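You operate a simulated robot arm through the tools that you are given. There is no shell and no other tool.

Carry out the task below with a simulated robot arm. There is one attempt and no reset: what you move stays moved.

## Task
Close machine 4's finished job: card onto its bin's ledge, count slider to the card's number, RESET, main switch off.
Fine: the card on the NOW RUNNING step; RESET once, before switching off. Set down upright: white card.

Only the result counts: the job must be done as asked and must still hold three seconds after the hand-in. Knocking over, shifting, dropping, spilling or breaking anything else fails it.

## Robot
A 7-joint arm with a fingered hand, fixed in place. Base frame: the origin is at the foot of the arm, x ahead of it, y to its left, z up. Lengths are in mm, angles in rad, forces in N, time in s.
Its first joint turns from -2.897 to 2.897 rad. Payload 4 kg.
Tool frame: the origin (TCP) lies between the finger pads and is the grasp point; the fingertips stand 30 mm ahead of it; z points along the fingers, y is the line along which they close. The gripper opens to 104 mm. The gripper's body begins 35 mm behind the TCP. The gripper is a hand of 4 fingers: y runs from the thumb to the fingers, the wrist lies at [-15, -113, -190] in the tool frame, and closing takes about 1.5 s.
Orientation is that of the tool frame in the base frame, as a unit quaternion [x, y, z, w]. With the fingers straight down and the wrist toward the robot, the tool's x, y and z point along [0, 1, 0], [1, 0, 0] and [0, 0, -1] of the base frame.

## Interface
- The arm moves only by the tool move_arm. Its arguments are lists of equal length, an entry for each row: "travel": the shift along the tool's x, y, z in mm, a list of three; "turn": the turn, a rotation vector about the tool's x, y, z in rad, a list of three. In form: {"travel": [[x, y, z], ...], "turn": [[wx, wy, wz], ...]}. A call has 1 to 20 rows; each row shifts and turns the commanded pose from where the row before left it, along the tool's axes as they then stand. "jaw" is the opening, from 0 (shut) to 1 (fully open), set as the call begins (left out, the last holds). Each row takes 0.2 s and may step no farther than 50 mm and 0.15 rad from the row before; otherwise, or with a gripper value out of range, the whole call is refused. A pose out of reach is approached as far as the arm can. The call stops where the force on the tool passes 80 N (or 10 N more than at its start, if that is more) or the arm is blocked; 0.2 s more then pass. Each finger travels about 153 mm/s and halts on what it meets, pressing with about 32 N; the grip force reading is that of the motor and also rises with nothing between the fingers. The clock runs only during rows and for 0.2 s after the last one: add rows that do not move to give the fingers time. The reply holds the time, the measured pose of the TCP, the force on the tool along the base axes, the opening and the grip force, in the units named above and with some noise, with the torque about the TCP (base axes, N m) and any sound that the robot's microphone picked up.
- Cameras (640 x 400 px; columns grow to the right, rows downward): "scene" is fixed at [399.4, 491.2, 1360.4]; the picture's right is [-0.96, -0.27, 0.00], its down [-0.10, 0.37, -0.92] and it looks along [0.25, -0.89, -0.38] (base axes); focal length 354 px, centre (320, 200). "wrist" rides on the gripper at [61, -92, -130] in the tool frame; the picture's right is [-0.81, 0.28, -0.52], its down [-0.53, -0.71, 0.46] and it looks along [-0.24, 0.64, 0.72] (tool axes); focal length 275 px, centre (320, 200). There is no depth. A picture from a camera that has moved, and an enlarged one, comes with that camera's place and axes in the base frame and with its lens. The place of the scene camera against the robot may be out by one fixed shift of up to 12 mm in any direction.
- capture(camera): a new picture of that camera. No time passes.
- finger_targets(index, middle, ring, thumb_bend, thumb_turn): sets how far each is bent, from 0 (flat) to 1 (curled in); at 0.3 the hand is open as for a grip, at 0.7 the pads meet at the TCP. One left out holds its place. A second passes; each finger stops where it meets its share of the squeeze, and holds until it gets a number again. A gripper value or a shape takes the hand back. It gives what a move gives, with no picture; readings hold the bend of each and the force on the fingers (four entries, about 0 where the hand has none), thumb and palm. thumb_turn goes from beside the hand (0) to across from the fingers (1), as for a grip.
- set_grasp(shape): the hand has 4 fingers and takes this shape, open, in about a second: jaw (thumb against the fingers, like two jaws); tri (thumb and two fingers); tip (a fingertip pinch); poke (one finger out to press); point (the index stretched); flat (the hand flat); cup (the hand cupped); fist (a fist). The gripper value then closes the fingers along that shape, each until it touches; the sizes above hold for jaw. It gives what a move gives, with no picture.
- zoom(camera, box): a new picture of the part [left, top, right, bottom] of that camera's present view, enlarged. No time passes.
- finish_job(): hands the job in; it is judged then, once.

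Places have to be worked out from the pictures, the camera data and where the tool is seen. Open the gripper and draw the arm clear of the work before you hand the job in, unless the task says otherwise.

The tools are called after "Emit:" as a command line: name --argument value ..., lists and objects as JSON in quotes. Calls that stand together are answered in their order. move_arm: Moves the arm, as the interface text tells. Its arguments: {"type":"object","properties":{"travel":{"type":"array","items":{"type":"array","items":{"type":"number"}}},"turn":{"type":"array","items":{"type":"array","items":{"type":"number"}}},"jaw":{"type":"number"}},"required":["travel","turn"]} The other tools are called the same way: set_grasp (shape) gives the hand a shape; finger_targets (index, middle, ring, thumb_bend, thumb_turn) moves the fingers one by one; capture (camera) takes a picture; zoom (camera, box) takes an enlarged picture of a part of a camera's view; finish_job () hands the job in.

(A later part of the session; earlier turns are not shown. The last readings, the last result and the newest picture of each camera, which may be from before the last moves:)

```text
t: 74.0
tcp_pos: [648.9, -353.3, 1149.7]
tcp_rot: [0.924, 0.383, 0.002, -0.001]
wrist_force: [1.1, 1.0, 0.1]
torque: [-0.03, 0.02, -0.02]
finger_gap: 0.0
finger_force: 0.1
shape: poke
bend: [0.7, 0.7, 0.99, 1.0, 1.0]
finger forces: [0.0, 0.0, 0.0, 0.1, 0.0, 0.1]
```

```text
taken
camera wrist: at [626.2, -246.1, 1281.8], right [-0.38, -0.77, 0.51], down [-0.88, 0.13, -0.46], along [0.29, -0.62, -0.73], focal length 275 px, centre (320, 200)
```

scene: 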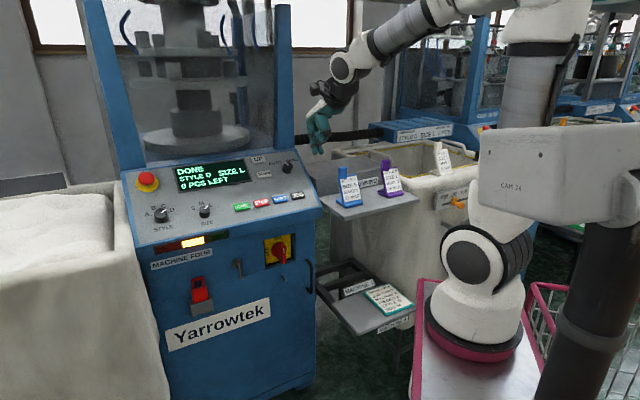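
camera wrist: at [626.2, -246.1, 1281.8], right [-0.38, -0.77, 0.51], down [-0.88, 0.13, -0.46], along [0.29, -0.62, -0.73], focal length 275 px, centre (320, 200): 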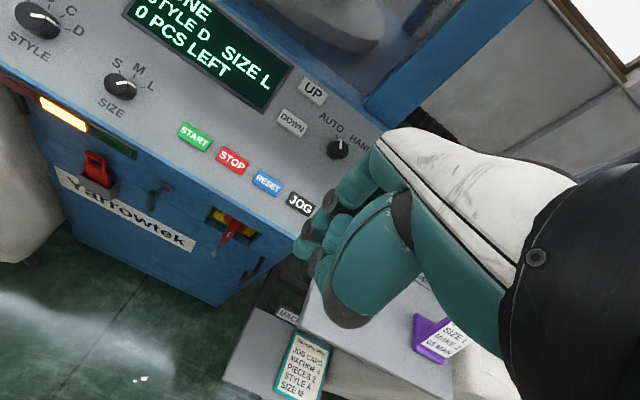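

Emit:
zoom --camera "scene" --box '[420, 130, 500, 230]'

Emit:
zoom --camera "scene" --box '[290, 70, 360, 170]'

Emit:
finger_targets --middle 1.0

Emit:
zoom --camera "scene" --box '[290, 70, 360, 170]'

Emit:
zoom --camera "wrist" --box '[240, 130, 440, 340]'

```text
4.00 times, centred on (460, 180) of scene
camera zoom: at [399.4, 491.2, 1360.4], right [-0.96, -0.27, 0.0], down [-0.1, 0.37, -0.92], along [0.25, -0.89, -0.38], focal length 1417 px, centre (-240, 280)
```

zoom: 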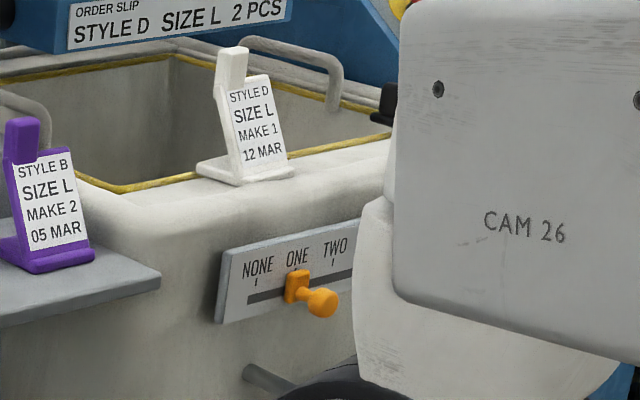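

```text
4.00 times, centred on (325, 120) of scene
camera zoom: at [399.4, 491.2, 1360.4], right [-0.96, -0.27, 0.0], down [-0.1, 0.37, -0.92], along [0.25, -0.89, -0.38], focal length 1417 px, centre (300, 520)
```

zoom: 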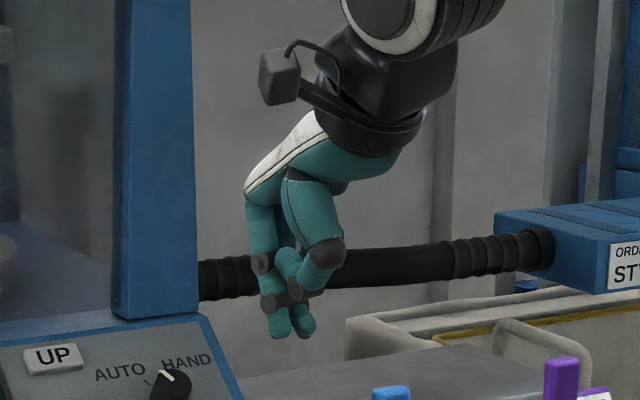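

```text
t: 75.0
tcp_pos: [647.6, -354.3, 1149.5]
tcp_rot: [0.923, 0.384, 0.002, 0.0]
wrist_force: [-0.1, -0.2, -0.2]
torque: [0.01, 0.04, 0.0]
finger_gap: 29.7
finger_force: 0.0
shape: fingers
bend: [0.7, 1.0, 0.99, 1.0, 1.0]
finger forces: [0.0, 0.0, 0.0, 0.0, 0.0, 0.0]
```

```text
4.00 times, centred on (325, 120) of scene
camera zoom: at [399.4, 491.2, 1360.4], right [-0.96, -0.27, 0.0], down [-0.1, 0.37, -0.92], along [0.25, -0.89, -0.38], focal length 1417 px, centre (300, 520)
```

zoom: 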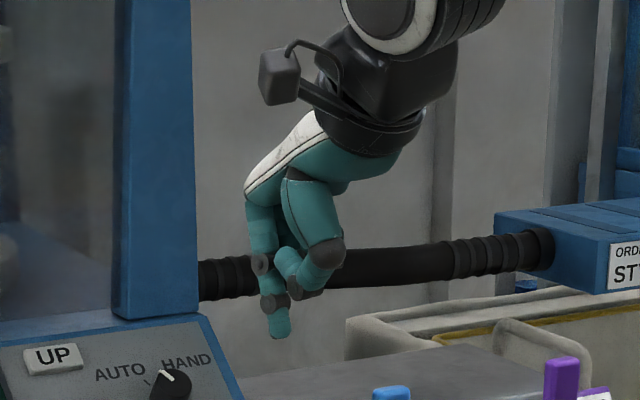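

```text
1.90 times, centred on (340, 235) of wrist
camera zoom: at [626.2, -246.0, 1281.8], right [-0.38, -0.77, 0.51], down [-0.88, 0.13, -0.46], along [0.29, -0.62, -0.73], focal length 524 px, centre (282, 133)
```

zoom: 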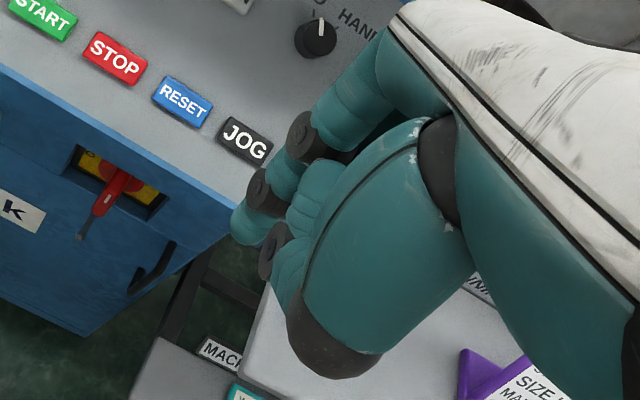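

The scene view confirms the slider at ONE and the card on the ledge. Only the index is out now, with its tip about 30 mm past the TCP. I'll pitch the hand back and approach RESET along the panel normal, stopping short to check.

Emit:
move_arm --travel '[[0, 0, 0], [0, 0, 0], [0, 0, 0], [0, 0, 0], [0, 0, 0], [5, 1.1, 34], [5, 1.1, 34], [5, 1.1, 34], [5, 1.1, 34], [5, 1.1, 34], [0, 0, 0]]' --turn '[[-0.14, 0, 0], [-0.14, 0, 0], [-0.14, 0, 0], [-0.14, 0, 0], [-0.14, 0, 0], [0, 0, 0], [0, 0, 0], [0, 0, 0], [0, 0, 0], [0, 0, 0], [0, 0, 0]]'

Emit:
capture --camera "wrist"

Emit:
zoom --camera "scene" --box '[220, 130, 350, 240]'

```text
t: 77.3
tcp_pos: [750.9, -416.9, 1023.6]
tcp_rot: [0.868, 0.359, 0.134, 0.316]
wrist_force: [0.1, -0.1, 0.5]
torque: [-0.01, -0.01, 0.0]
finger_gap: 30.0
finger_force: 0.0
shape: fingers
bend: [0.7, 1.0, 0.99, 1.0, 1.0]
finger forces: [0.0, 0.1, 0.0, 0.1, 0.0, 0.1]
out of reach, approached as far as the arm can: row 5
```

```text
taken
camera wrist: at [684.4, -264.6, 1065.3], right [-0.66, -0.49, 0.57], down [-0.55, -0.2, -0.81], along [0.51, -0.85, -0.14], focal length 275 px, centre (320, 200)
```

wrist: 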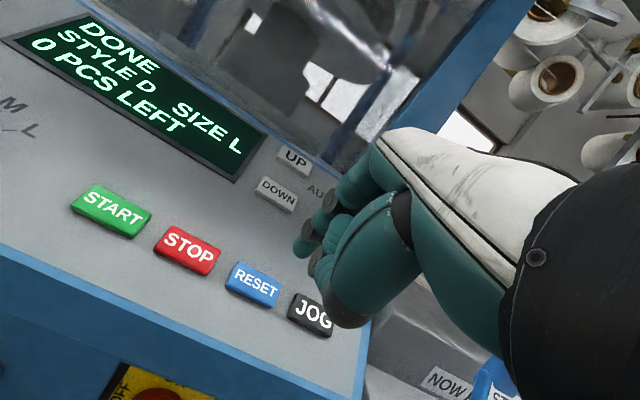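

```text
3.64 times, centred on (285, 185) of scene
camera zoom: at [399.4, 491.2, 1360.4], right [-0.96, -0.27, 0.0], down [-0.1, 0.37, -0.92], along [0.25, -0.89, -0.38], focal length 1288 px, centre (447, 254)
```

zoom: 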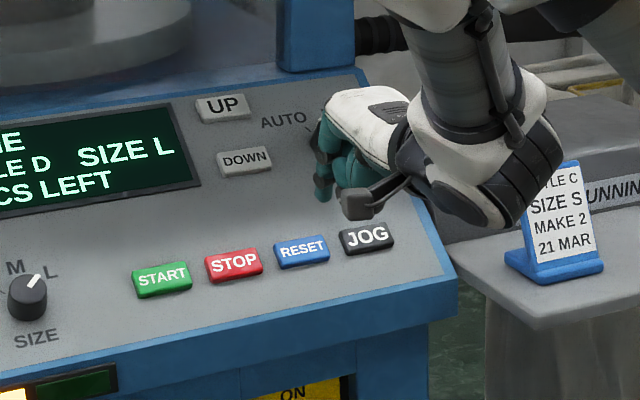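

The wrist view puts RESET at [802, -452, 943], matching the earlier estimate, and the fingertip is almost in line along the tool axis. I'll approach to about 15 mm away.

Emit:
move_arm --travel '[[1, -1.3, 28], [1, -1.3, 28], [0, 0, 0]]' --turn '[[0, 0, 0], [0, 0, 0], [0, 0, 0]]'

Emit:
zoom --camera "wrist" --box '[220, 180, 400, 340]'

Emit:
zoom --camera "scene" --box '[260, 150, 340, 230]'

```text
t: 78.2
tcp_pos: [777.6, -438.6, 978.2]
tcp_rot: [0.868, 0.359, 0.134, 0.316]
wrist_force: [0.5, 1.0, 0.6]
torque: [-0.02, -0.03, 0.03]
finger_gap: 29.7
finger_force: 0.1
shape: fingers
bend: [0.7, 1.0, 0.99, 1.0, 1.0]
finger forces: [0.1, 0.0, 0.0, 0.0, 0.1, 0.1]
```

```text
2.50 times, centred on (310, 260) of wrist
camera zoom: at [710.4, -285.8, 1020.4], right [-0.66, -0.49, 0.57], down [-0.55, -0.2, -0.81], along [0.51, -0.85, -0.14], focal length 688 px, centre (345, 50)
```

zoom: 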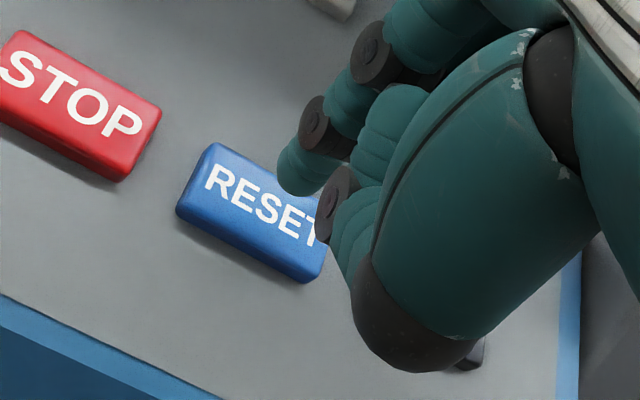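

```text
5.00 times, centred on (300, 190) of scene
camera zoom: at [399.4, 491.2, 1360.4], right [-0.96, -0.27, 0.0], down [-0.1, 0.37, -0.92], along [0.25, -0.89, -0.38], focal length 1771 px, centre (420, 250)
```

zoom: 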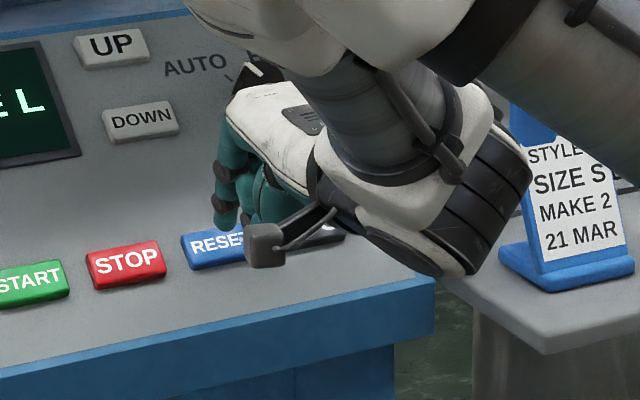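

The tip is on RESET's axis, about 15 mm off the face, and the tool z-axis matches the panel normal. I'll advance in small steps, looking for contact or a click.

Emit:
move_arm --travel '[[0, -0.3, 5], [0, -0.2, 4], [0, 0, 0]]' --turn '[[0, 0, 0], [0, 0, 0], [0, 0, 0]]'

Emit:
zoom --camera "wrist" --box '[220, 180, 400, 340]'

```text
t: 79.0
tcp_pos: [779.2, -441.8, 971.8]
tcp_rot: [0.868, 0.359, 0.134, 0.316]
wrist_force: [0.6, -0.4, 0.4]
torque: [-0.05, 0.04, 0.0]
finger_gap: 30.0
finger_force: 0.0
shape: fingers
bend: [0.7, 1.0, 0.99, 1.0, 1.0]
finger forces: [0.0, 0.1, 0.0, 0.0, 0.0, 0.0]
```

```text
2.50 times, centred on (310, 260) of wrist
camera zoom: at [712.7, -289.6, 1014.3], right [-0.66, -0.49, 0.57], down [-0.55, -0.2, -0.81], along [0.51, -0.85, -0.14], focal length 688 px, centre (345, 50)
```

zoom: 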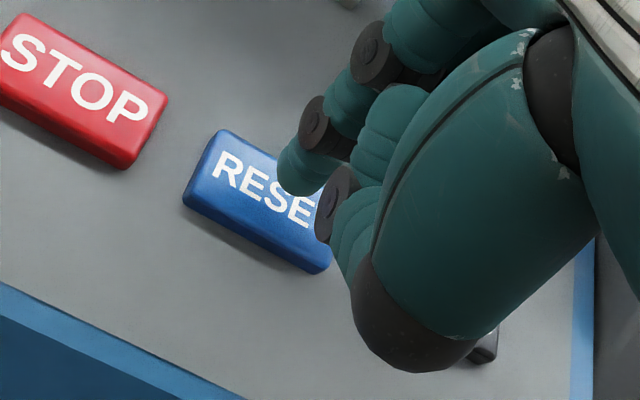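

Emit:
move_arm --travel '[[0, -0.2, 4], [0, 0, 0]]' --turn '[[0, 0, 0], [0, 0, 0]]'

Emit:
move_arm --travel '[[0, -0.1, 2.5], [0, 0, 0]]' --turn '[[0, 0, 0], [0, 0, 0]]'

Emit:
zoom --camera "wrist" --box '[220, 180, 400, 340]'

```text
t: 79.5
tcp_pos: [780.2, -442.5, 968.2]
tcp_rot: [0.868, 0.36, 0.134, 0.316]
wrist_force: [0.0, 0.7, -0.3]
torque: [-0.03, 0.0, -0.01]
finger_gap: 30.0
finger_force: 0.1
shape: fingers
bend: [0.7, 1.0, 0.99, 1.0, 1.0]
finger forces: [0.0, 0.1, 0.0, 0.0, 0.0, 0.0]
```

```text
t: 80.2
tcp_pos: [783.3, -444.7, 965.7]
tcp_rot: [0.868, 0.36, 0.134, 0.315]
wrist_force: [-0.7, -1.5, -0.3]
torque: [0.0, 0.03, 0.02]
finger_gap: 29.8
finger_force: 0.1
shape: fingers
bend: [0.7, 1.0, 0.99, 1.0, 1.0]
finger forces: [0.0, 0.1, 0.1, 0.0, 0.0, 0.0]
```

```text
2.50 times, centred on (310, 260) of wrist
camera zoom: at [716.2, -292.7, 1008.9], right [-0.66, -0.49, 0.57], down [-0.55, -0.2, -0.81], along [0.51, -0.85, -0.14], focal length 688 px, centre (345, 50)
```

zoom: 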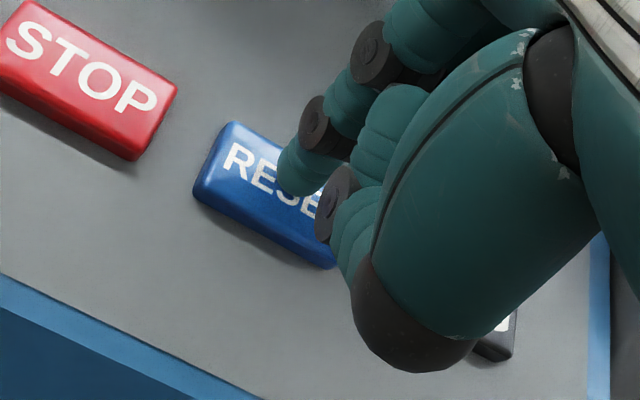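

Emit:
move_arm --travel '[[0, -0.1, 2.5], [0, 0, 0]]' --turn '[[0, 0, 0], [0, 0, 0]]'

Emit:
move_arm --travel '[[0, -0.1, 2], [0, 0, 0]]' --turn '[[0, 0, 0], [0, 0, 0]]'

Emit:
zoom --camera "wrist" --box '[220, 180, 400, 340]'

Emit:
zoom --camera "scene" --box '[170, 150, 340, 260]'

```text
t: 80.8
tcp_pos: [783.2, -445.2, 964.6]
tcp_rot: [0.868, 0.36, 0.134, 0.315]
wrist_force: [0.3, 0.1, 0.3]
torque: [0.02, 0.06, -0.02]
finger_gap: 29.9
finger_force: 0.2
shape: fingers
bend: [0.7, 1.0, 0.99, 1.0, 1.0]
finger forces: [0.0, 0.1, 0.0, 0.0, 0.0, 0.0]
```

```text
t: 81.3
tcp_pos: [785.0, -446.7, 962.0]
tcp_rot: [0.868, 0.36, 0.133, 0.315]
wrist_force: [-0.5, 0.6, 1.3]
torque: [0.02, -0.04, 0.03]
finger_gap: 29.5
finger_force: 0.2
shape: fingers
bend: [0.7, 1.0, 0.99, 1.0, 1.0]
finger forces: [1.5, 0.0, 0.0, 0.1, 0.0, 0.0]
heard: click
```

```text
2.50 times, centred on (310, 260) of wrist
camera zoom: at [717.9, -294.8, 1005.5], right [-0.66, -0.49, 0.57], down [-0.55, -0.2, -0.81], along [0.51, -0.85, -0.14], focal length 688 px, centre (345, 50)
```

zoom: 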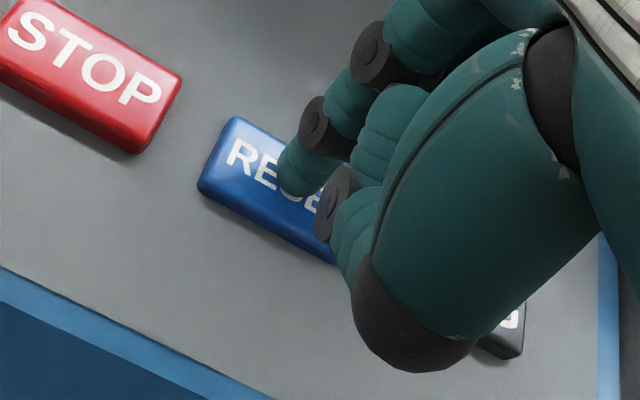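

```text
3.64 times, centred on (255, 205) of scene
camera zoom: at [399.4, 491.2, 1360.4], right [-0.96, -0.27, 0.0], down [-0.1, 0.37, -0.92], along [0.25, -0.89, -0.38], focal length 1288 px, centre (556, 182)
```

zoom: 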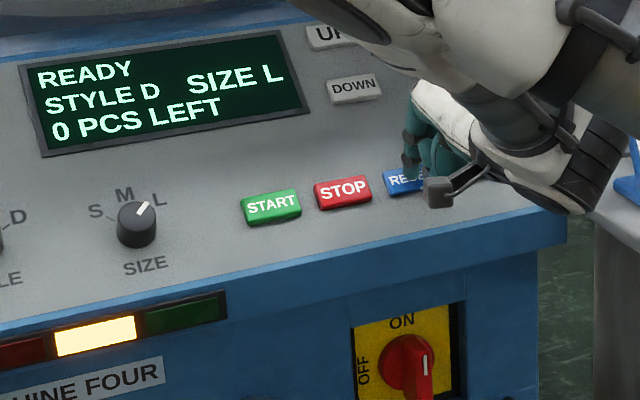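

A click was heard and the display changed to READY, so RESET has been pressed once. I'll retract straight back and look at the main switch.

Emit:
move_arm --travel '[[0, 0, -20], [0, 0, -40], [0, 0, -40], [0, 0, -40], [0, 0, 0]]' --turn '[[0, 0, 0], [0, 0, 0], [0, 0, 0], [0, 0, 0], [0, 0, 0]]'

Emit:
zoom --camera "scene" --box '[230, 210, 330, 310]'

Emit:
capture --camera "scene"

Emit:
capture --camera "wrist"

```text
t: 82.5
tcp_pos: [722.1, -383.2, 1070.5]
tcp_rot: [0.868, 0.358, 0.133, 0.316]
wrist_force: [0.7, 0.4, -0.1]
torque: [0.0, -0.01, 0.01]
finger_gap: 29.8
finger_force: 0.1
shape: fingers
bend: [0.7, 1.0, 0.99, 1.0, 1.0]
finger forces: [0.0, 0.1, 0.0, 0.1, 0.0, 0.0]
```

```text
4.00 times, centred on (280, 260) of scene
camera zoom: at [399.4, 491.2, 1360.4], right [-0.96, -0.27, 0.0], down [-0.1, 0.37, -0.92], along [0.25, -0.89, -0.38], focal length 1417 px, centre (480, -40)
```

zoom: 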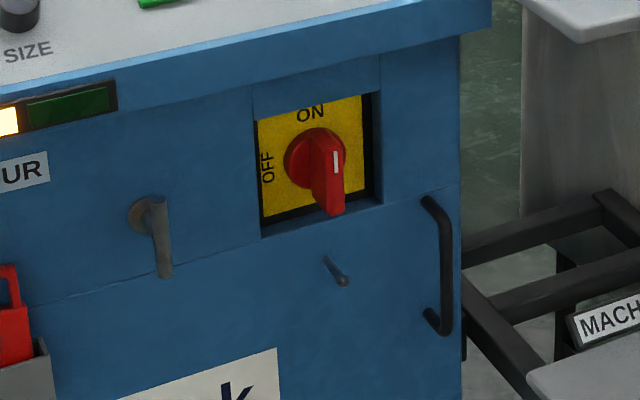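

```text
taken
```

scene: 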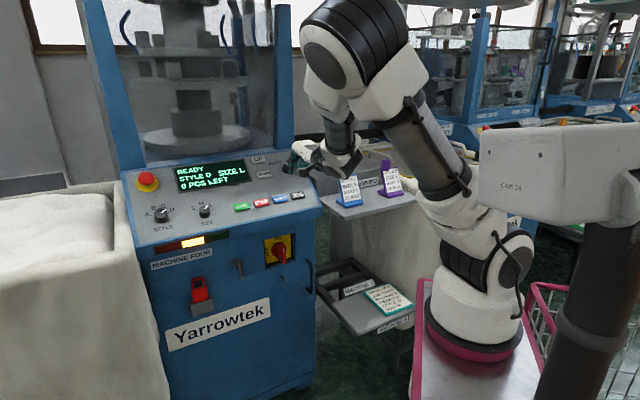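

```text
taken
camera wrist: at [655.0, -231.2, 1113.1], right [-0.66, -0.49, 0.57], down [-0.55, -0.2, -0.81], along [0.51, -0.85, -0.14], focal length 275 px, centre (320, 200)
```

wrist: 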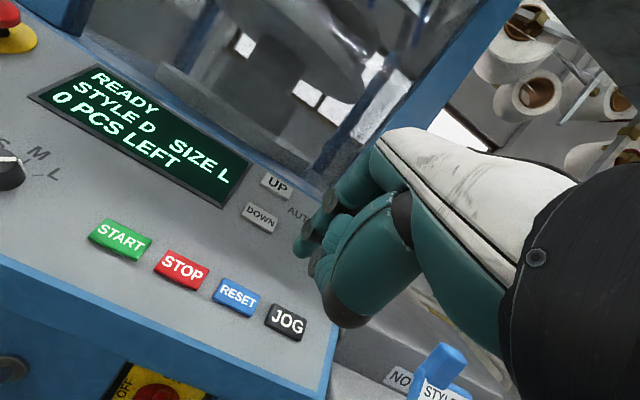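

The red handle is vertical with its white mark toward ON, so OFF is a 90° turn counter-clockwise. I estimate the hub at [817, -463, 760]. I'll lower the hand in front of the machine for a frontal wrist view of the switch.

Emit:
move_arm --travel '[[0, -15.3, -12.9], [0, -29, 34.4], [0, -29, 34.4], [0, -29, 34.4], [0, -29, 34.4], [0, -29, 34.4], [0, 0, 0]]' --turn '[[0, 0, 0], [0, 0, 0], [0, 0, 0], [0, 0, 0], [0, 0, 0], [0, 0, 0], [0, 0, 0]]'

Emit:
capture --camera "wrist"

Emit:
capture --camera "scene"

```text
t: 84.2
tcp_pos: [709.2, -369.8, 845.0]
tcp_rot: [0.868, 0.359, 0.133, 0.316]
wrist_force: [0.1, 0.2, 0.4]
torque: [0.0, -0.02, 0.01]
finger_gap: 29.5
finger_force: 0.1
shape: fingers
bend: [0.7, 1.0, 0.99, 1.0, 1.0]
finger forces: [0.0, 0.1, 0.0, 0.0, 0.1, 0.0]
out of reach, approached as far as the arm can: row 3
```

```text
taken
camera wrist: at [643.4, -217.8, 888.5], right [-0.66, -0.49, 0.57], down [-0.55, -0.2, -0.81], along [0.51, -0.85, -0.14], focal length 275 px, centre (320, 200)
```

wrist: 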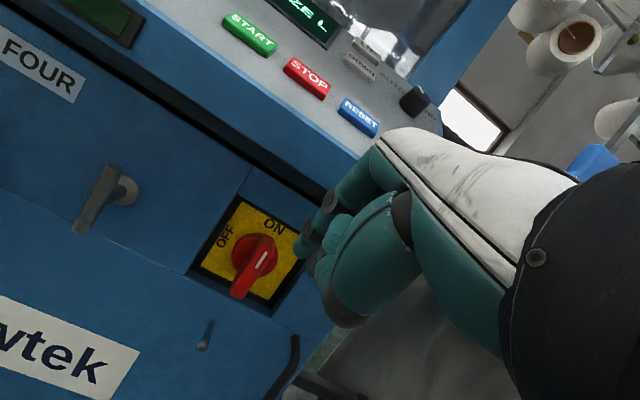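

```text
taken
```

scene: 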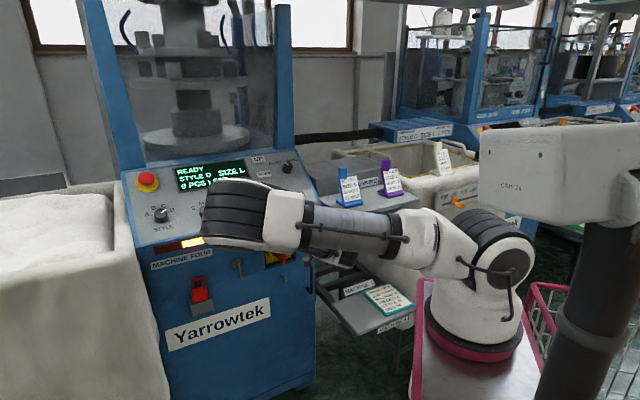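

Emit:
zoom --camera "wrist" --box '[180, 170, 340, 330]'

```text
2.50 times, centred on (260, 250) of wrist
camera zoom: at [643.4, -217.8, 888.5], right [-0.66, -0.49, 0.57], down [-0.55, -0.2, -0.81], along [0.51, -0.85, -0.14], focal length 688 px, centre (470, 75)
```

zoom: 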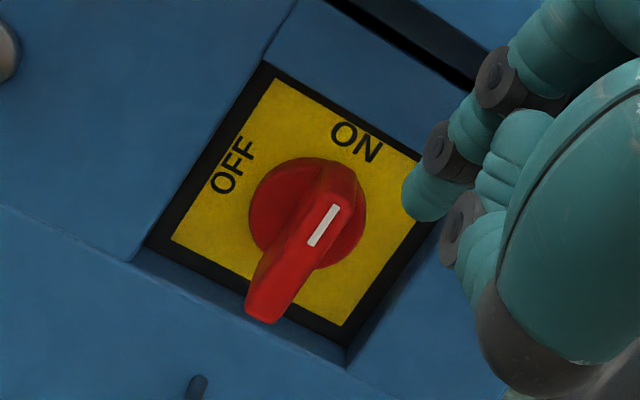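

The two wrist views agree: the hub is at [824, -468, 747], and the handle is vertical with its mark up at ON. I'll retreat a little, take the jaw shape, and roll the hand so it closes sideways on the vertical handle.

Emit:
move_arm --travel '[[0, -23, -19.3], [0, -23, -19.3], [0, 0, 0]]' --turn '[[0, 0, 0], [0, 0, 0], [0, 0, 0]]'

Emit:
set_grasp --shape "jaw"

Emit:
move_arm --travel '[[0, 0, 0], [0, 0, 0], [0, 0, 0], [0, 0, 0], [0, 0, 0], [0, 0, 0]]' --turn '[[0, 0, -0.15], [0, 0, -0.15], [0, 0, -0.15], [0, 0, -0.15], [0, 0, -0.15], [0, 0, 0]]' --jaw 0.6

Emit:
capture --camera "scene"

```text
t: 85.0
tcp_pos: [691.2, -334.5, 834.1]
tcp_rot: [0.868, 0.36, 0.134, 0.316]
wrist_force: [0.2, 0.3, 0.0]
torque: [-0.01, 0.02, -0.01]
finger_gap: 29.9
finger_force: 0.1
shape: fingers
bend: [0.7, 1.0, 0.99, 1.0, 1.0]
finger forces: [0.0, 0.1, 0.1, 0.0, 0.0, 0.1]
out of reach, approached as far as the arm can: row 2
```

```text
t: 85.8
tcp_pos: [692.1, -334.6, 835.1]
tcp_rot: [0.868, 0.36, 0.134, 0.316]
wrist_force: [-0.1, 0.1, -0.3]
torque: [-0.02, 0.01, -0.02]
finger_gap: 103.9
finger_force: 0.1
shape: jaw
bend: [0.3, 0.3, 0.3, 0.3, 0.98]
finger forces: [0.0, 0.0, 0.0, 0.0, 0.0, 0.1]
```

```text
t: 87.2
tcp_pos: [697.4, -339.8, 830.8]
tcp_rot: [0.675, 0.653, 0.01, 0.343]
wrist_force: [-0.8, 0.3, 0.7]
torque: [-0.03, 0.01, -0.07]
finger_gap: 63.0
finger_force: 0.1
shape: jaw
bend: [0.29, 0.4, 0.37, 0.64, 1.0]
finger forces: [0.1, 0.1, 0.0, 0.0, 0.0, 0.0]
out of reach, approached as far as the arm can: row 1, 3
```

```text
taken
```

scene: 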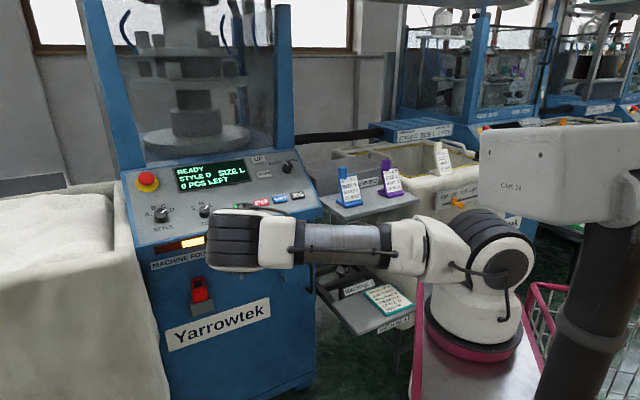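

Emit:
move_arm --travel '[[0, 0, 0], [0, 0, 0], [0, 0, 0], [0, 0, 0], [0, 0, 0], [0, 0, 0], [0, 0, 0]]' --turn '[[0, 0, -0.15], [0, 0, -0.15], [0, 0, -0.15], [0, 0, -0.15], [0, 0, -0.15], [0, 0, -0.07], [0, 0, 0]]'

Emit:
capture --camera "wrist"

Emit:
capture --camera "scene"

```text
t: 88.8
tcp_pos: [696.6, -336.8, 830.8]
tcp_rot: [0.359, 0.868, -0.128, 0.317]
wrist_force: [-0.1, -0.2, -0.1]
torque: [-0.02, -0.02, 0.01]
finger_gap: 62.7
finger_force: 0.0
shape: jaw
bend: [0.29, 0.4, 0.37, 0.64, 1.0]
finger forces: [0.0, 0.1, 0.0, 0.1, 0.1, 0.1]
```

```text
taken
camera wrist: at [538.4, -311.5, 892.2], right [0.39, -0.01, 0.92], down [-0.01, -1.0, -0.01], along [0.92, 0.0, -0.39], focal length 275 px, centre (320, 200)
```

wrist: 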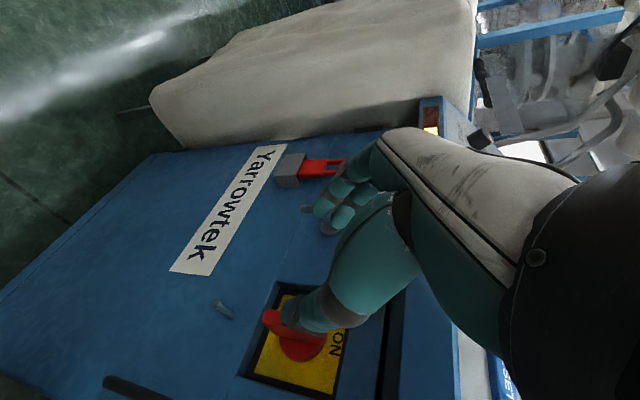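

```text
taken
```

scene: 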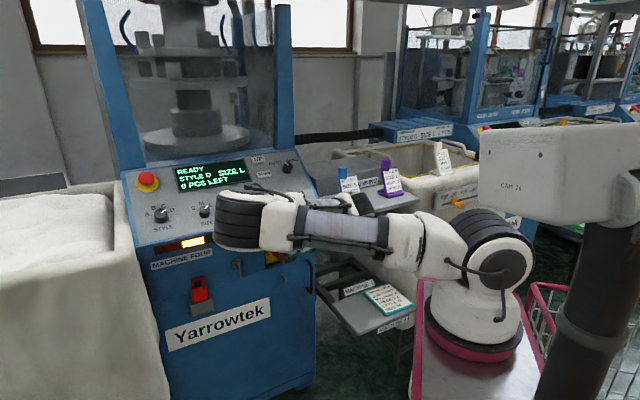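

Emit:
zoom --camera "scene" --box '[270, 150, 430, 280]'

Emit:
zoom --camera "wrist" --box '[220, 220, 420, 400]'

```text
3.08 times, centred on (350, 215) of scene
camera zoom: at [399.4, 491.2, 1360.4], right [-0.96, -0.27, 0.0], down [-0.1, 0.37, -0.92], along [0.25, -0.89, -0.38], focal length 1090 px, centre (228, 154)
```

zoom: 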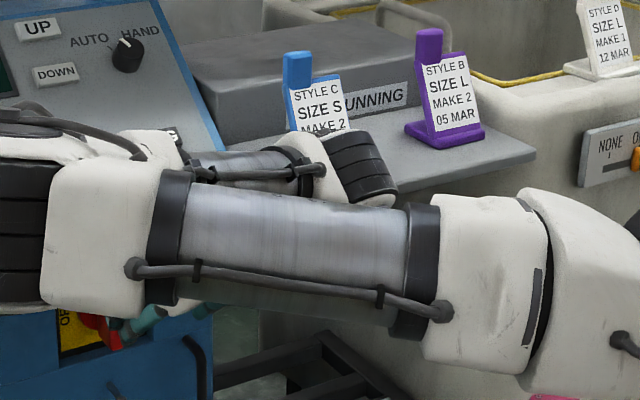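

```text
2.22 times, centred on (320, 310) of wrist
camera zoom: at [538.4, -311.5, 892.2], right [0.39, -0.01, 0.92], down [-0.01, -1.0, -0.01], along [0.92, 0.0, -0.39], focal length 612 px, centre (320, -44)
```

zoom: 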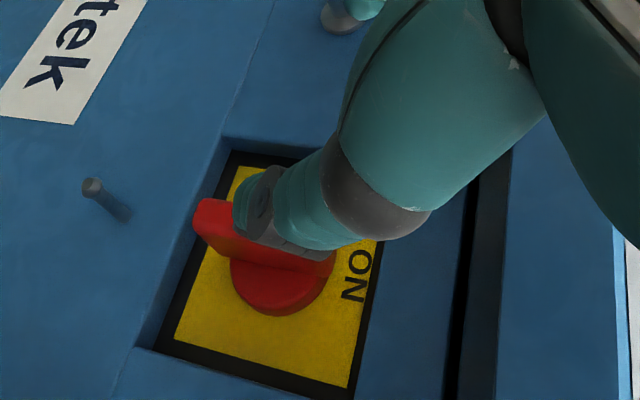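

The handle is visible between the thumb and fingers, and the wrist stays clear of the blue card. I'll pitch the hand so the fingers point straight at the switch plate, which also takes the wrist further from the stand.

Emit:
move_arm --travel '[[0, 0, 0], [0, 0, 0], [0, 0, 0], [0, 0, 0], [0, 0, 0], [0, 0, 0], [0, 0, 0]]' --turn '[[0, -0.145, 0], [0, -0.145, 0], [0, -0.145, 0], [0, -0.145, 0], [0, -0.145, 0], [0, -0.145, 0], [0, 0, 0]]'

Emit:
capture --camera "wrist"

Emit:
capture --camera "scene"

```text
t: 90.5
tcp_pos: [735.1, -333.4, 835.1]
tcp_rot: [0.274, 0.652, -0.271, 0.653]
wrist_force: [0.1, 0.5, -0.2]
torque: [-0.02, -0.01, -0.03]
finger_gap: 62.5
finger_force: 0.1
shape: jaw
bend: [0.29, 0.4, 0.37, 0.64, 1.0]
finger forces: [0.0, 0.0, 0.0, 0.1, 0.0, 0.0]
out of reach, approached as far as the arm can: row 5, 6
```

```text
taken
camera wrist: at [579.0, -305.7, 775.5], right [-0.17, 0.56, 0.81], down [-0.19, -0.83, 0.53], along [0.97, -0.06, 0.24], focal length 275 px, centre (320, 200)
```

wrist: 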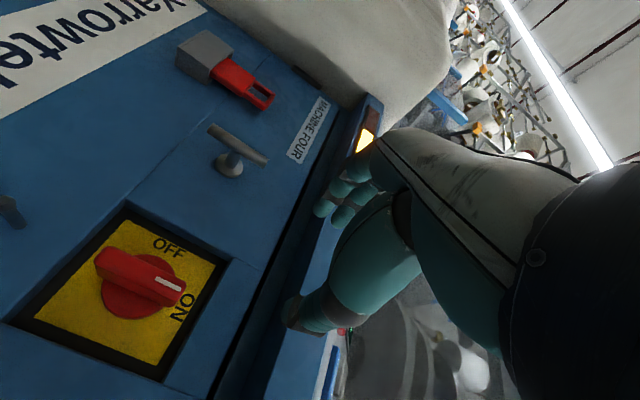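

```text
taken
```

scene: 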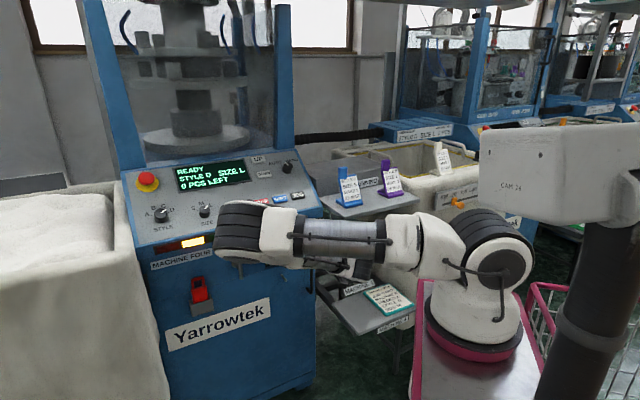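

Orientation is right, and this frontal view reconfirms the hub at [824, -468, 745]. Now I'll lower to the hub height and move forward partway, keeping clear of the console lip.

Emit:
move_arm --travel '[[25, -1.3, 0], [25, -1.3, 10], [24, -1.3, 20], [24, -1.3, 38], [0, 0, 0]]' --turn '[[0, 0, 0], [0, 0, 0], [0, 0, 0], [0, 0, 0], [0, 0, 0]]'

Emit:
capture --camera "wrist"

Emit:
zoom --camera "scene" --box '[190, 180, 350, 320]'

```text
t: 91.7
tcp_pos: [794.9, -325.4, 792.1]
tcp_rot: [0.272, 0.653, -0.268, 0.654]
wrist_force: [0.1, 0.2, -0.1]
torque: [0.02, 0.02, 0.02]
finger_gap: 62.6
finger_force: 0.0
shape: jaw
bend: [0.29, 0.4, 0.37, 0.64, 1.0]
finger forces: [0.1, 0.0, 0.1, 0.1, 0.1, 0.0]
out of reach, approached as far as the arm can: row 1, 2, 3, 4
```

```text
taken
camera wrist: at [638.6, -297.2, 731.8], right [-0.17, 0.56, 0.81], down [-0.18, -0.83, 0.53], along [0.97, -0.06, 0.25], focal length 275 px, centre (320, 200)
```

wrist: 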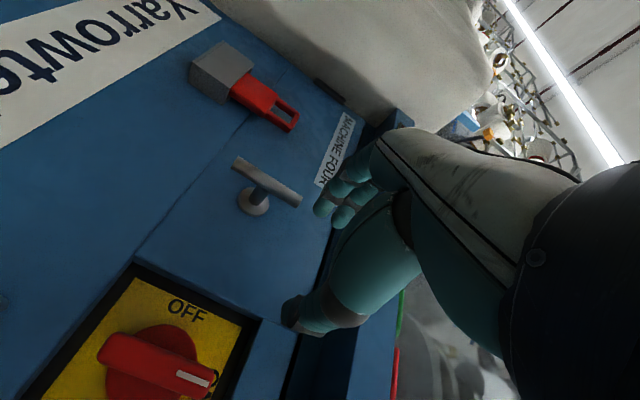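

```text
2.86 times, centred on (270, 250) of scene
camera zoom: at [399.4, 491.2, 1360.4], right [-0.96, -0.27, 0.0], down [-0.1, 0.37, -0.92], along [0.25, -0.89, -0.38], focal length 1012 px, centre (463, 57)
```

zoom: 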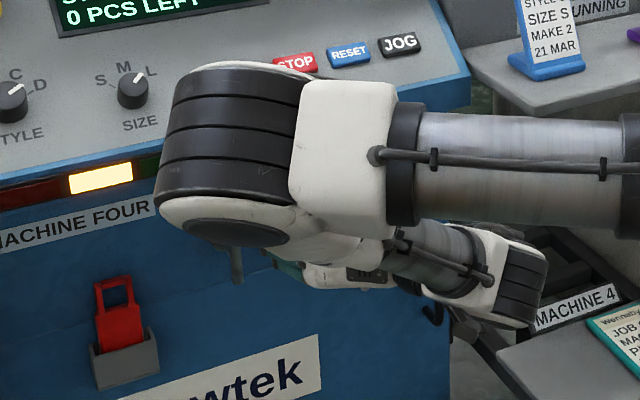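

In this orientation the arm can't reach the switch, because the elbow and wrist joints are limited. I'll reverse these moves back to the earlier orientation and turn the handle by pushing it with one finger instead.

Emit:
move_arm --travel '[[-24, 1.3, -38], [-24, 1.3, -20], [-25, 1.3, -10], [-25, 1.3, 0], [0, 0, 0], [0, 0, 0], [0, 0, 0], [0, 0, 0], [0, 0, 0], [0, 0, 0], [0, 0, 0]]' --turn '[[0, 0, 0], [0, 0, 0], [0, 0, 0], [0, 0, 0], [0, 0.145, 0], [0, 0.145, 0], [0, 0.145, 0], [0, 0.145, 0], [0, 0.145, 0], [0, 0.145, 0], [0, 0, 0]]'

Emit:
move_arm --travel '[[0, 0, 0], [0, 0, 0], [0, 0, 0], [0, 0, 0], [0, 0, 0], [0, 0, 0], [0, 0, 0], [0, 0, 0], [0, 0, 0], [0, 0, 0], [0, 0, 0], [0, 0, 0]]' --turn '[[0, 0, 0.15], [0, 0, 0.15], [0, 0, 0.15], [0, 0, 0.15], [0, 0, 0.15], [0, 0, 0.15], [0, 0, 0.15], [0, 0, 0.15], [0, 0, 0.15], [0, 0, 0.15], [0, 0, 0.07], [0, 0, 0]]'

Emit:
capture --camera "scene"

Emit:
capture --camera "wrist"

```text
t: 94.0
tcp_pos: [748.8, -273.0, 890.2]
tcp_rot: [0.36, 0.868, -0.129, 0.318]
wrist_force: [0.4, -0.2, -0.3]
torque: [-0.02, 0.0, -0.01]
finger_gap: 62.8
finger_force: 0.0
shape: jaw
bend: [0.29, 0.4, 0.37, 0.64, 1.0]
finger forces: [0.0, 0.1, 0.0, 0.0, 0.0, 0.0]
```

```text
t: 96.7
tcp_pos: [749.4, -271.0, 891.3]
tcp_rot: [0.869, 0.358, 0.134, 0.315]
wrist_force: [0.2, -0.7, -0.6]
torque: [0.01, -0.02, 0.01]
finger_gap: 63.1
finger_force: 0.0
shape: jaw
bend: [0.29, 0.4, 0.37, 0.64, 1.0]
finger forces: [0.0, 0.1, 0.0, 0.0, 0.0, 0.0]
```

```text
taken
```

scene: 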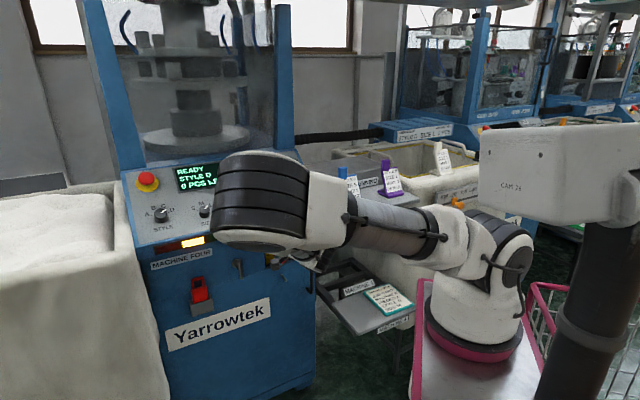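

```text
taken
camera wrist: at [683.0, -120.1, 934.6], right [-0.66, -0.49, 0.57], down [-0.55, -0.2, -0.81], along [0.51, -0.85, -0.14], focal length 275 px, centre (320, 200)
```

wrist: 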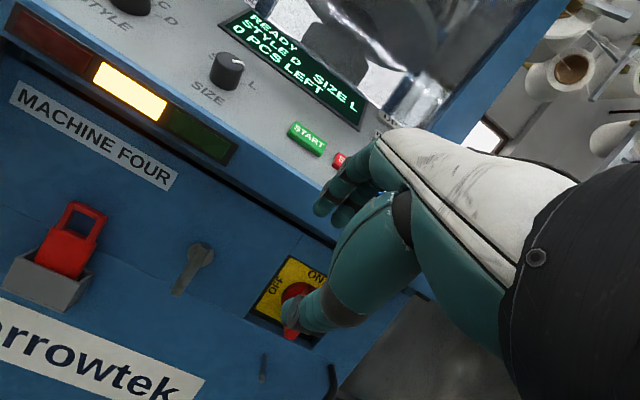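

The commanded pose now matches the measured one. I'll set the single-finger poke shape and pitch the hand so the finger can pass under the console lip.

Emit:
set_grasp --shape "poke"

Emit:
finger_targets --middle 1.0

Emit:
move_arm --travel '[[-25, 0, 0], [-25, 0, 0], [-25, 0, 0], [-25, 0, 0], [0, 0, 0], [0, 0, 0], [0, 0, 0], [0, 0, 0], [0, 0, 0]]' --turn '[[0, 0, 0], [0, 0, 0], [0, 0, 0], [0, 0, 0], [-0.15, 0, 0], [-0.15, 0, 0], [-0.15, 0, 0], [-0.15, 0, 0], [0, 0, 0]]'

Emit:
capture --camera "wrist"

Emit:
capture --camera "scene"

```text
t: 97.5
tcp_pos: [748.3, -272.6, 891.3]
tcp_rot: [0.868, 0.36, 0.134, 0.316]
wrist_force: [0.4, 0.1, 0.1]
torque: [-0.04, -0.02, -0.02]
finger_gap: 0.0
finger_force: 0.0
shape: poke
bend: [0.7, 0.7, 0.99, 1.0, 1.0]
finger forces: [0.1, 0.1, 0.0, 0.0, 0.0, 0.1]
```

```text
t: 98.5
tcp_pos: [749.1, -272.1, 890.5]
tcp_rot: [0.868, 0.36, 0.134, 0.316]
wrist_force: [-0.5, 0.4, -1.0]
torque: [-0.02, -0.02, -0.03]
finger_gap: 29.9
finger_force: 0.2
shape: fingers
bend: [0.7, 1.0, 0.99, 1.0, 1.0]
finger forces: [0.1, 0.2, 0.1, 0.0, 0.0, 0.1]
```

```text
t: 100.5
tcp_pos: [704.7, -351.7, 883.3]
tcp_rot: [0.735, 0.303, 0.234, 0.559]
wrist_force: [-0.6, 0.3, -0.1]
torque: [0.03, -0.01, -0.02]
finger_gap: 29.6
finger_force: 0.0
shape: fingers
bend: [0.7, 1.0, 0.99, 1.0, 1.0]
finger forces: [0.1, 0.0, 0.0, 0.0, 0.0, 0.0]
out of reach, approached as far as the arm can: row 2, 3, 4
```

```text
taken
camera wrist: at [641.0, -201.9, 831.9], right [-0.87, -0.28, 0.4], down [-0.2, -0.55, -0.81], along [0.44, -0.79, 0.43], focal length 275 px, centre (320, 200)
```

wrist: 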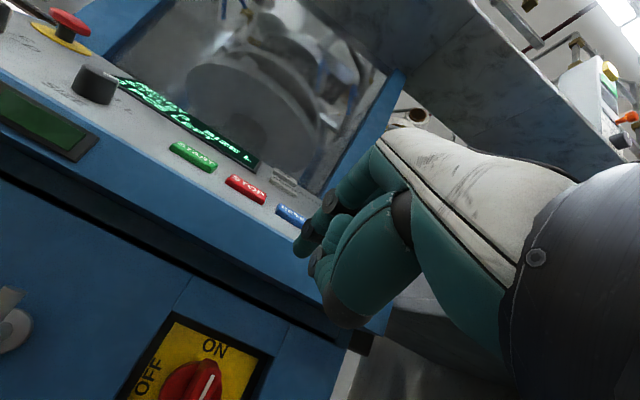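

```text
taken
```

scene: 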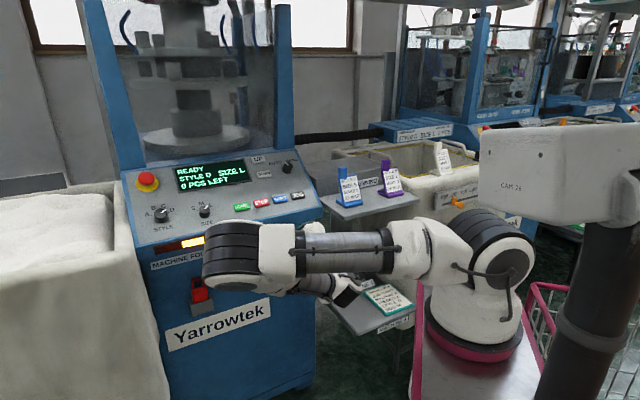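

The hand is pitched with the finger pointing forward under the lip level. I'll lower it to the switch height, offset to the right of the handle.

Emit:
move_arm --travel '[[-14, -32.8, 9.1], [-14, -32.8, 9.1], [-14, -32.8, 9.1], [0, 0, 0]]' --turn '[[0, 0, 0], [0, 0, 0], [0, 0, 0], [0, 0, 0]]'

Emit:
capture --camera "wrist"

Emit:
capture --camera "scene"

```text
t: 101.5
tcp_pos: [699.6, -358.2, 837.5]
tcp_rot: [0.737, 0.303, 0.233, 0.558]
wrist_force: [0.3, 0.4, 0.2]
torque: [0.01, -0.04, -0.02]
finger_gap: 30.0
finger_force: 0.0
shape: fingers
bend: [0.7, 1.0, 0.99, 1.0, 1.0]
finger forces: [0.0, 0.0, 0.0, 0.0, 0.0, 0.0]
out of reach, approached as far as the arm can: row 2, 3
```

```text
taken
camera wrist: at [636.7, -208.4, 785.5], right [-0.87, -0.28, 0.4], down [-0.2, -0.55, -0.81], along [0.44, -0.79, 0.42], focal length 275 px, centre (320, 200)
```

wrist: 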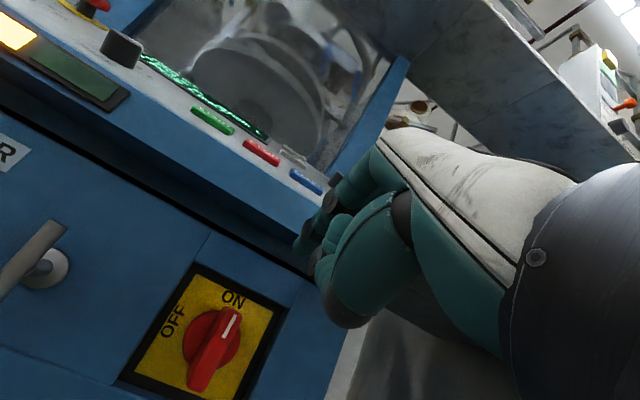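

```text
taken
```

scene: 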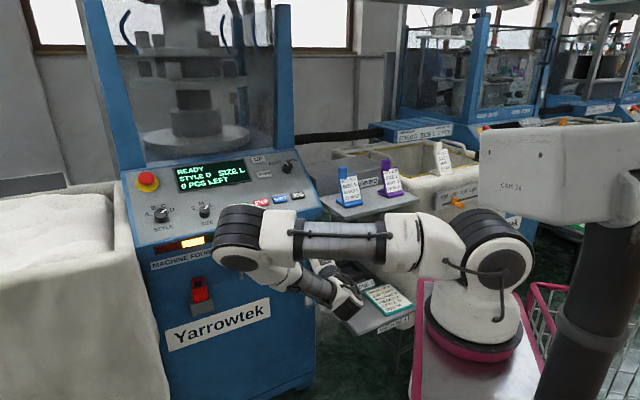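

The arm gets cramped close to its base, so I'll reduce the pitch to about -1.0 rad and move forward while lowering. I'll aim the index tip just to the right of the handle's upper half.

Emit:
move_arm --travel '[[0, 0, 0], [0, 0, 0], [-9.7, -3.6, 22.1], [-9.7, -3.6, 22.1], [-9.7, -3.6, 22.1], [0, 0, 0]]' --turn '[[0.15, 0, 0], [0.15, 0, 0], [0, 0, 0], [0, 0, 0], [0, 0, 0], [0, 0, 0]]'

Emit:
capture --camera "wrist"

Emit:
zoom --camera "scene" --box '[190, 180, 350, 320]'

```text
t: 103.0
tcp_pos: [719.5, -406.3, 799.9]
tcp_rot: [0.812, 0.335, 0.185, 0.441]
wrist_force: [-0.5, -0.1, 0.6]
torque: [-0.01, 0.01, 0.0]
finger_gap: 29.9
finger_force: 0.1
shape: fingers
bend: [0.7, 1.0, 0.99, 1.0, 1.0]
finger forces: [0.0, 0.1, 0.0, 0.0, 0.0, 0.1]
out of reach, approached as far as the arm can: row 5
```

```text
taken
camera wrist: at [649.3, -249.3, 796.4], right [-0.78, -0.37, 0.51], down [-0.38, -0.37, -0.85], along [0.51, -0.85, 0.15], focal length 275 px, centre (320, 200)
```

wrist: 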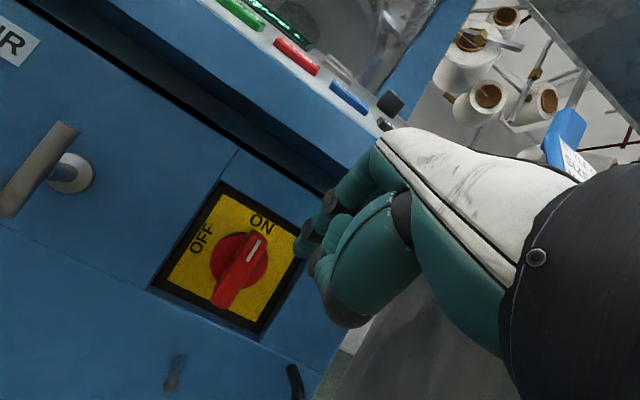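

```text
2.86 times, centred on (270, 250) of scene
camera zoom: at [399.4, 491.2, 1360.4], right [-0.96, -0.27, 0.0], down [-0.1, 0.37, -0.92], along [0.25, -0.89, -0.38], focal length 1012 px, centre (463, 57)
```

zoom: 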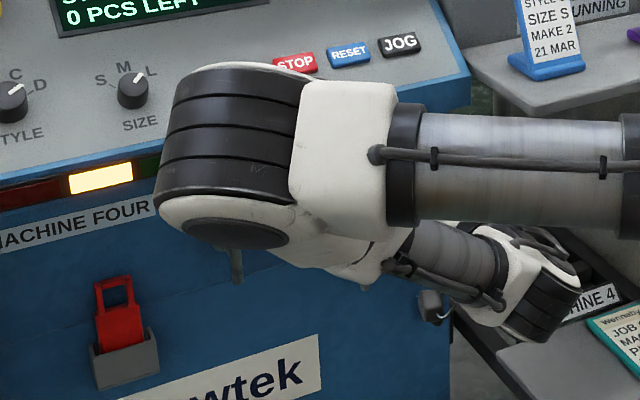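

The tip is level with the handle's upper half and to its right. I'll move forward 46 mm under the lip and check.

Emit:
move_arm --travel '[[-4.5, 9, 21.5], [-4.5, 9, 21.5], [0, 0, 0]]' --turn '[[0, 0, 0], [0, 0, 0], [0, 0, 0]]'

Emit:
capture --camera "wrist"

Emit:
zoom --camera "wrist" --box '[180, 180, 360, 340]'

```text
t: 103.8
tcp_pos: [751.3, -427.7, 808.3]
tcp_rot: [0.812, 0.334, 0.185, 0.441]
wrist_force: [-0.4, -0.1, 0.9]
torque: [-0.01, 0.01, 0.01]
finger_gap: 29.8
finger_force: 0.0
shape: fingers
bend: [0.7, 1.0, 0.99, 1.0, 1.0]
finger forces: [0.1, 0.1, 0.0, 0.0, 0.0, 0.0]
out of reach, approached as far as the arm can: row 1, 2
```

```text
taken
camera wrist: at [682.2, -271.3, 804.3], right [-0.78, -0.37, 0.51], down [-0.38, -0.37, -0.85], along [0.5, -0.85, 0.15], focal length 275 px, centre (320, 200)
```

wrist: 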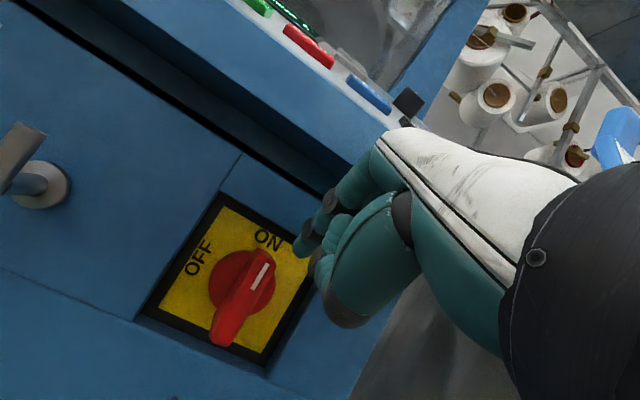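

```text
2.50 times, centred on (270, 260) of wrist
camera zoom: at [682.2, -271.3, 804.3], right [-0.78, -0.37, 0.51], down [-0.38, -0.37, -0.85], along [0.5, -0.85, 0.15], focal length 688 px, centre (445, 50)
```

zoom: 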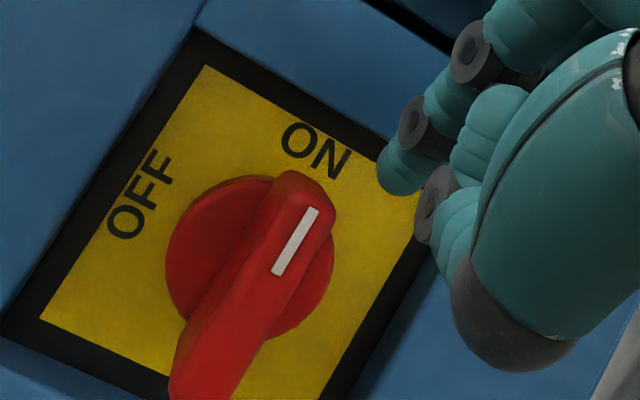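

The console lip and the arm's reach make that push path too tight. A roll of 180° would bring the wrist above and in front of the lip, with the finger reaching in from below, which suits pushing the handle's lower half to the right. I'll back out first.

Emit:
move_arm --travel '[[0, 0, -20], [0, 0, -30], [0, 0, -30], [0, 0, -30], [0, 0, 0], [0, 0, 0], [0, 0, 0]]' --turn '[[0, 0, 0], [0, 0, 0], [0, 0, 0], [0, 0, 0], [0.15, 0, 0], [0.15, 0, 0], [0, 0, 0]]'

Emit:
move_arm --travel '[[0, 20, -24], [0, 20, -24], [0, 20, -24], [0, 0, 0]]' --turn '[[0, 0, 0], [0, 0, 0], [0, 0, 0], [0, 0, 0]]'

Emit:
capture --camera "scene"

```text
t: 105.3
tcp_pos: [692.0, -363.7, 866.5]
tcp_rot: [0.868, 0.36, 0.134, 0.315]
wrist_force: [-0.2, 0.2, 0.2]
torque: [-0.01, -0.01, 0.02]
finger_gap: 29.6
finger_force: 0.1
shape: fingers
bend: [0.7, 1.0, 0.99, 1.0, 1.0]
finger forces: [0.0, 0.0, 0.0, 0.0, 0.1, 0.0]
out of reach, approached as far as the arm can: row 6
```

```text
t: 106.3
tcp_pos: [707.2, -371.9, 957.1]
tcp_rot: [0.868, 0.36, 0.134, 0.316]
wrist_force: [0.1, 0.5, -0.1]
torque: [0.01, -0.02, 0.0]
finger_gap: 30.1
finger_force: 0.1
shape: fingers
bend: [0.7, 1.0, 0.99, 1.0, 1.0]
finger forces: [0.0, 0.0, 0.1, 0.0, 0.0, 0.0]
out of reach, approached as far as the arm can: row 1, 2, 3
```

```text
taken
```

scene: 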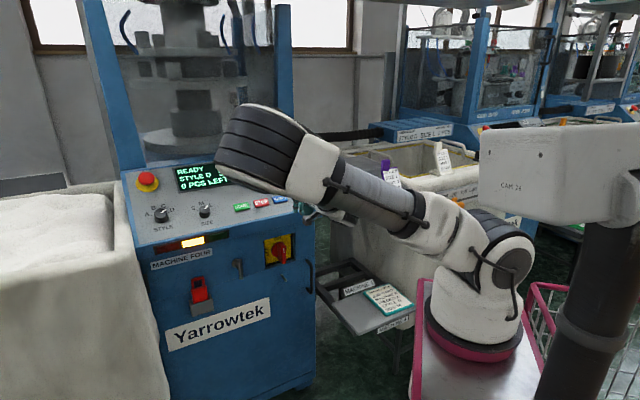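

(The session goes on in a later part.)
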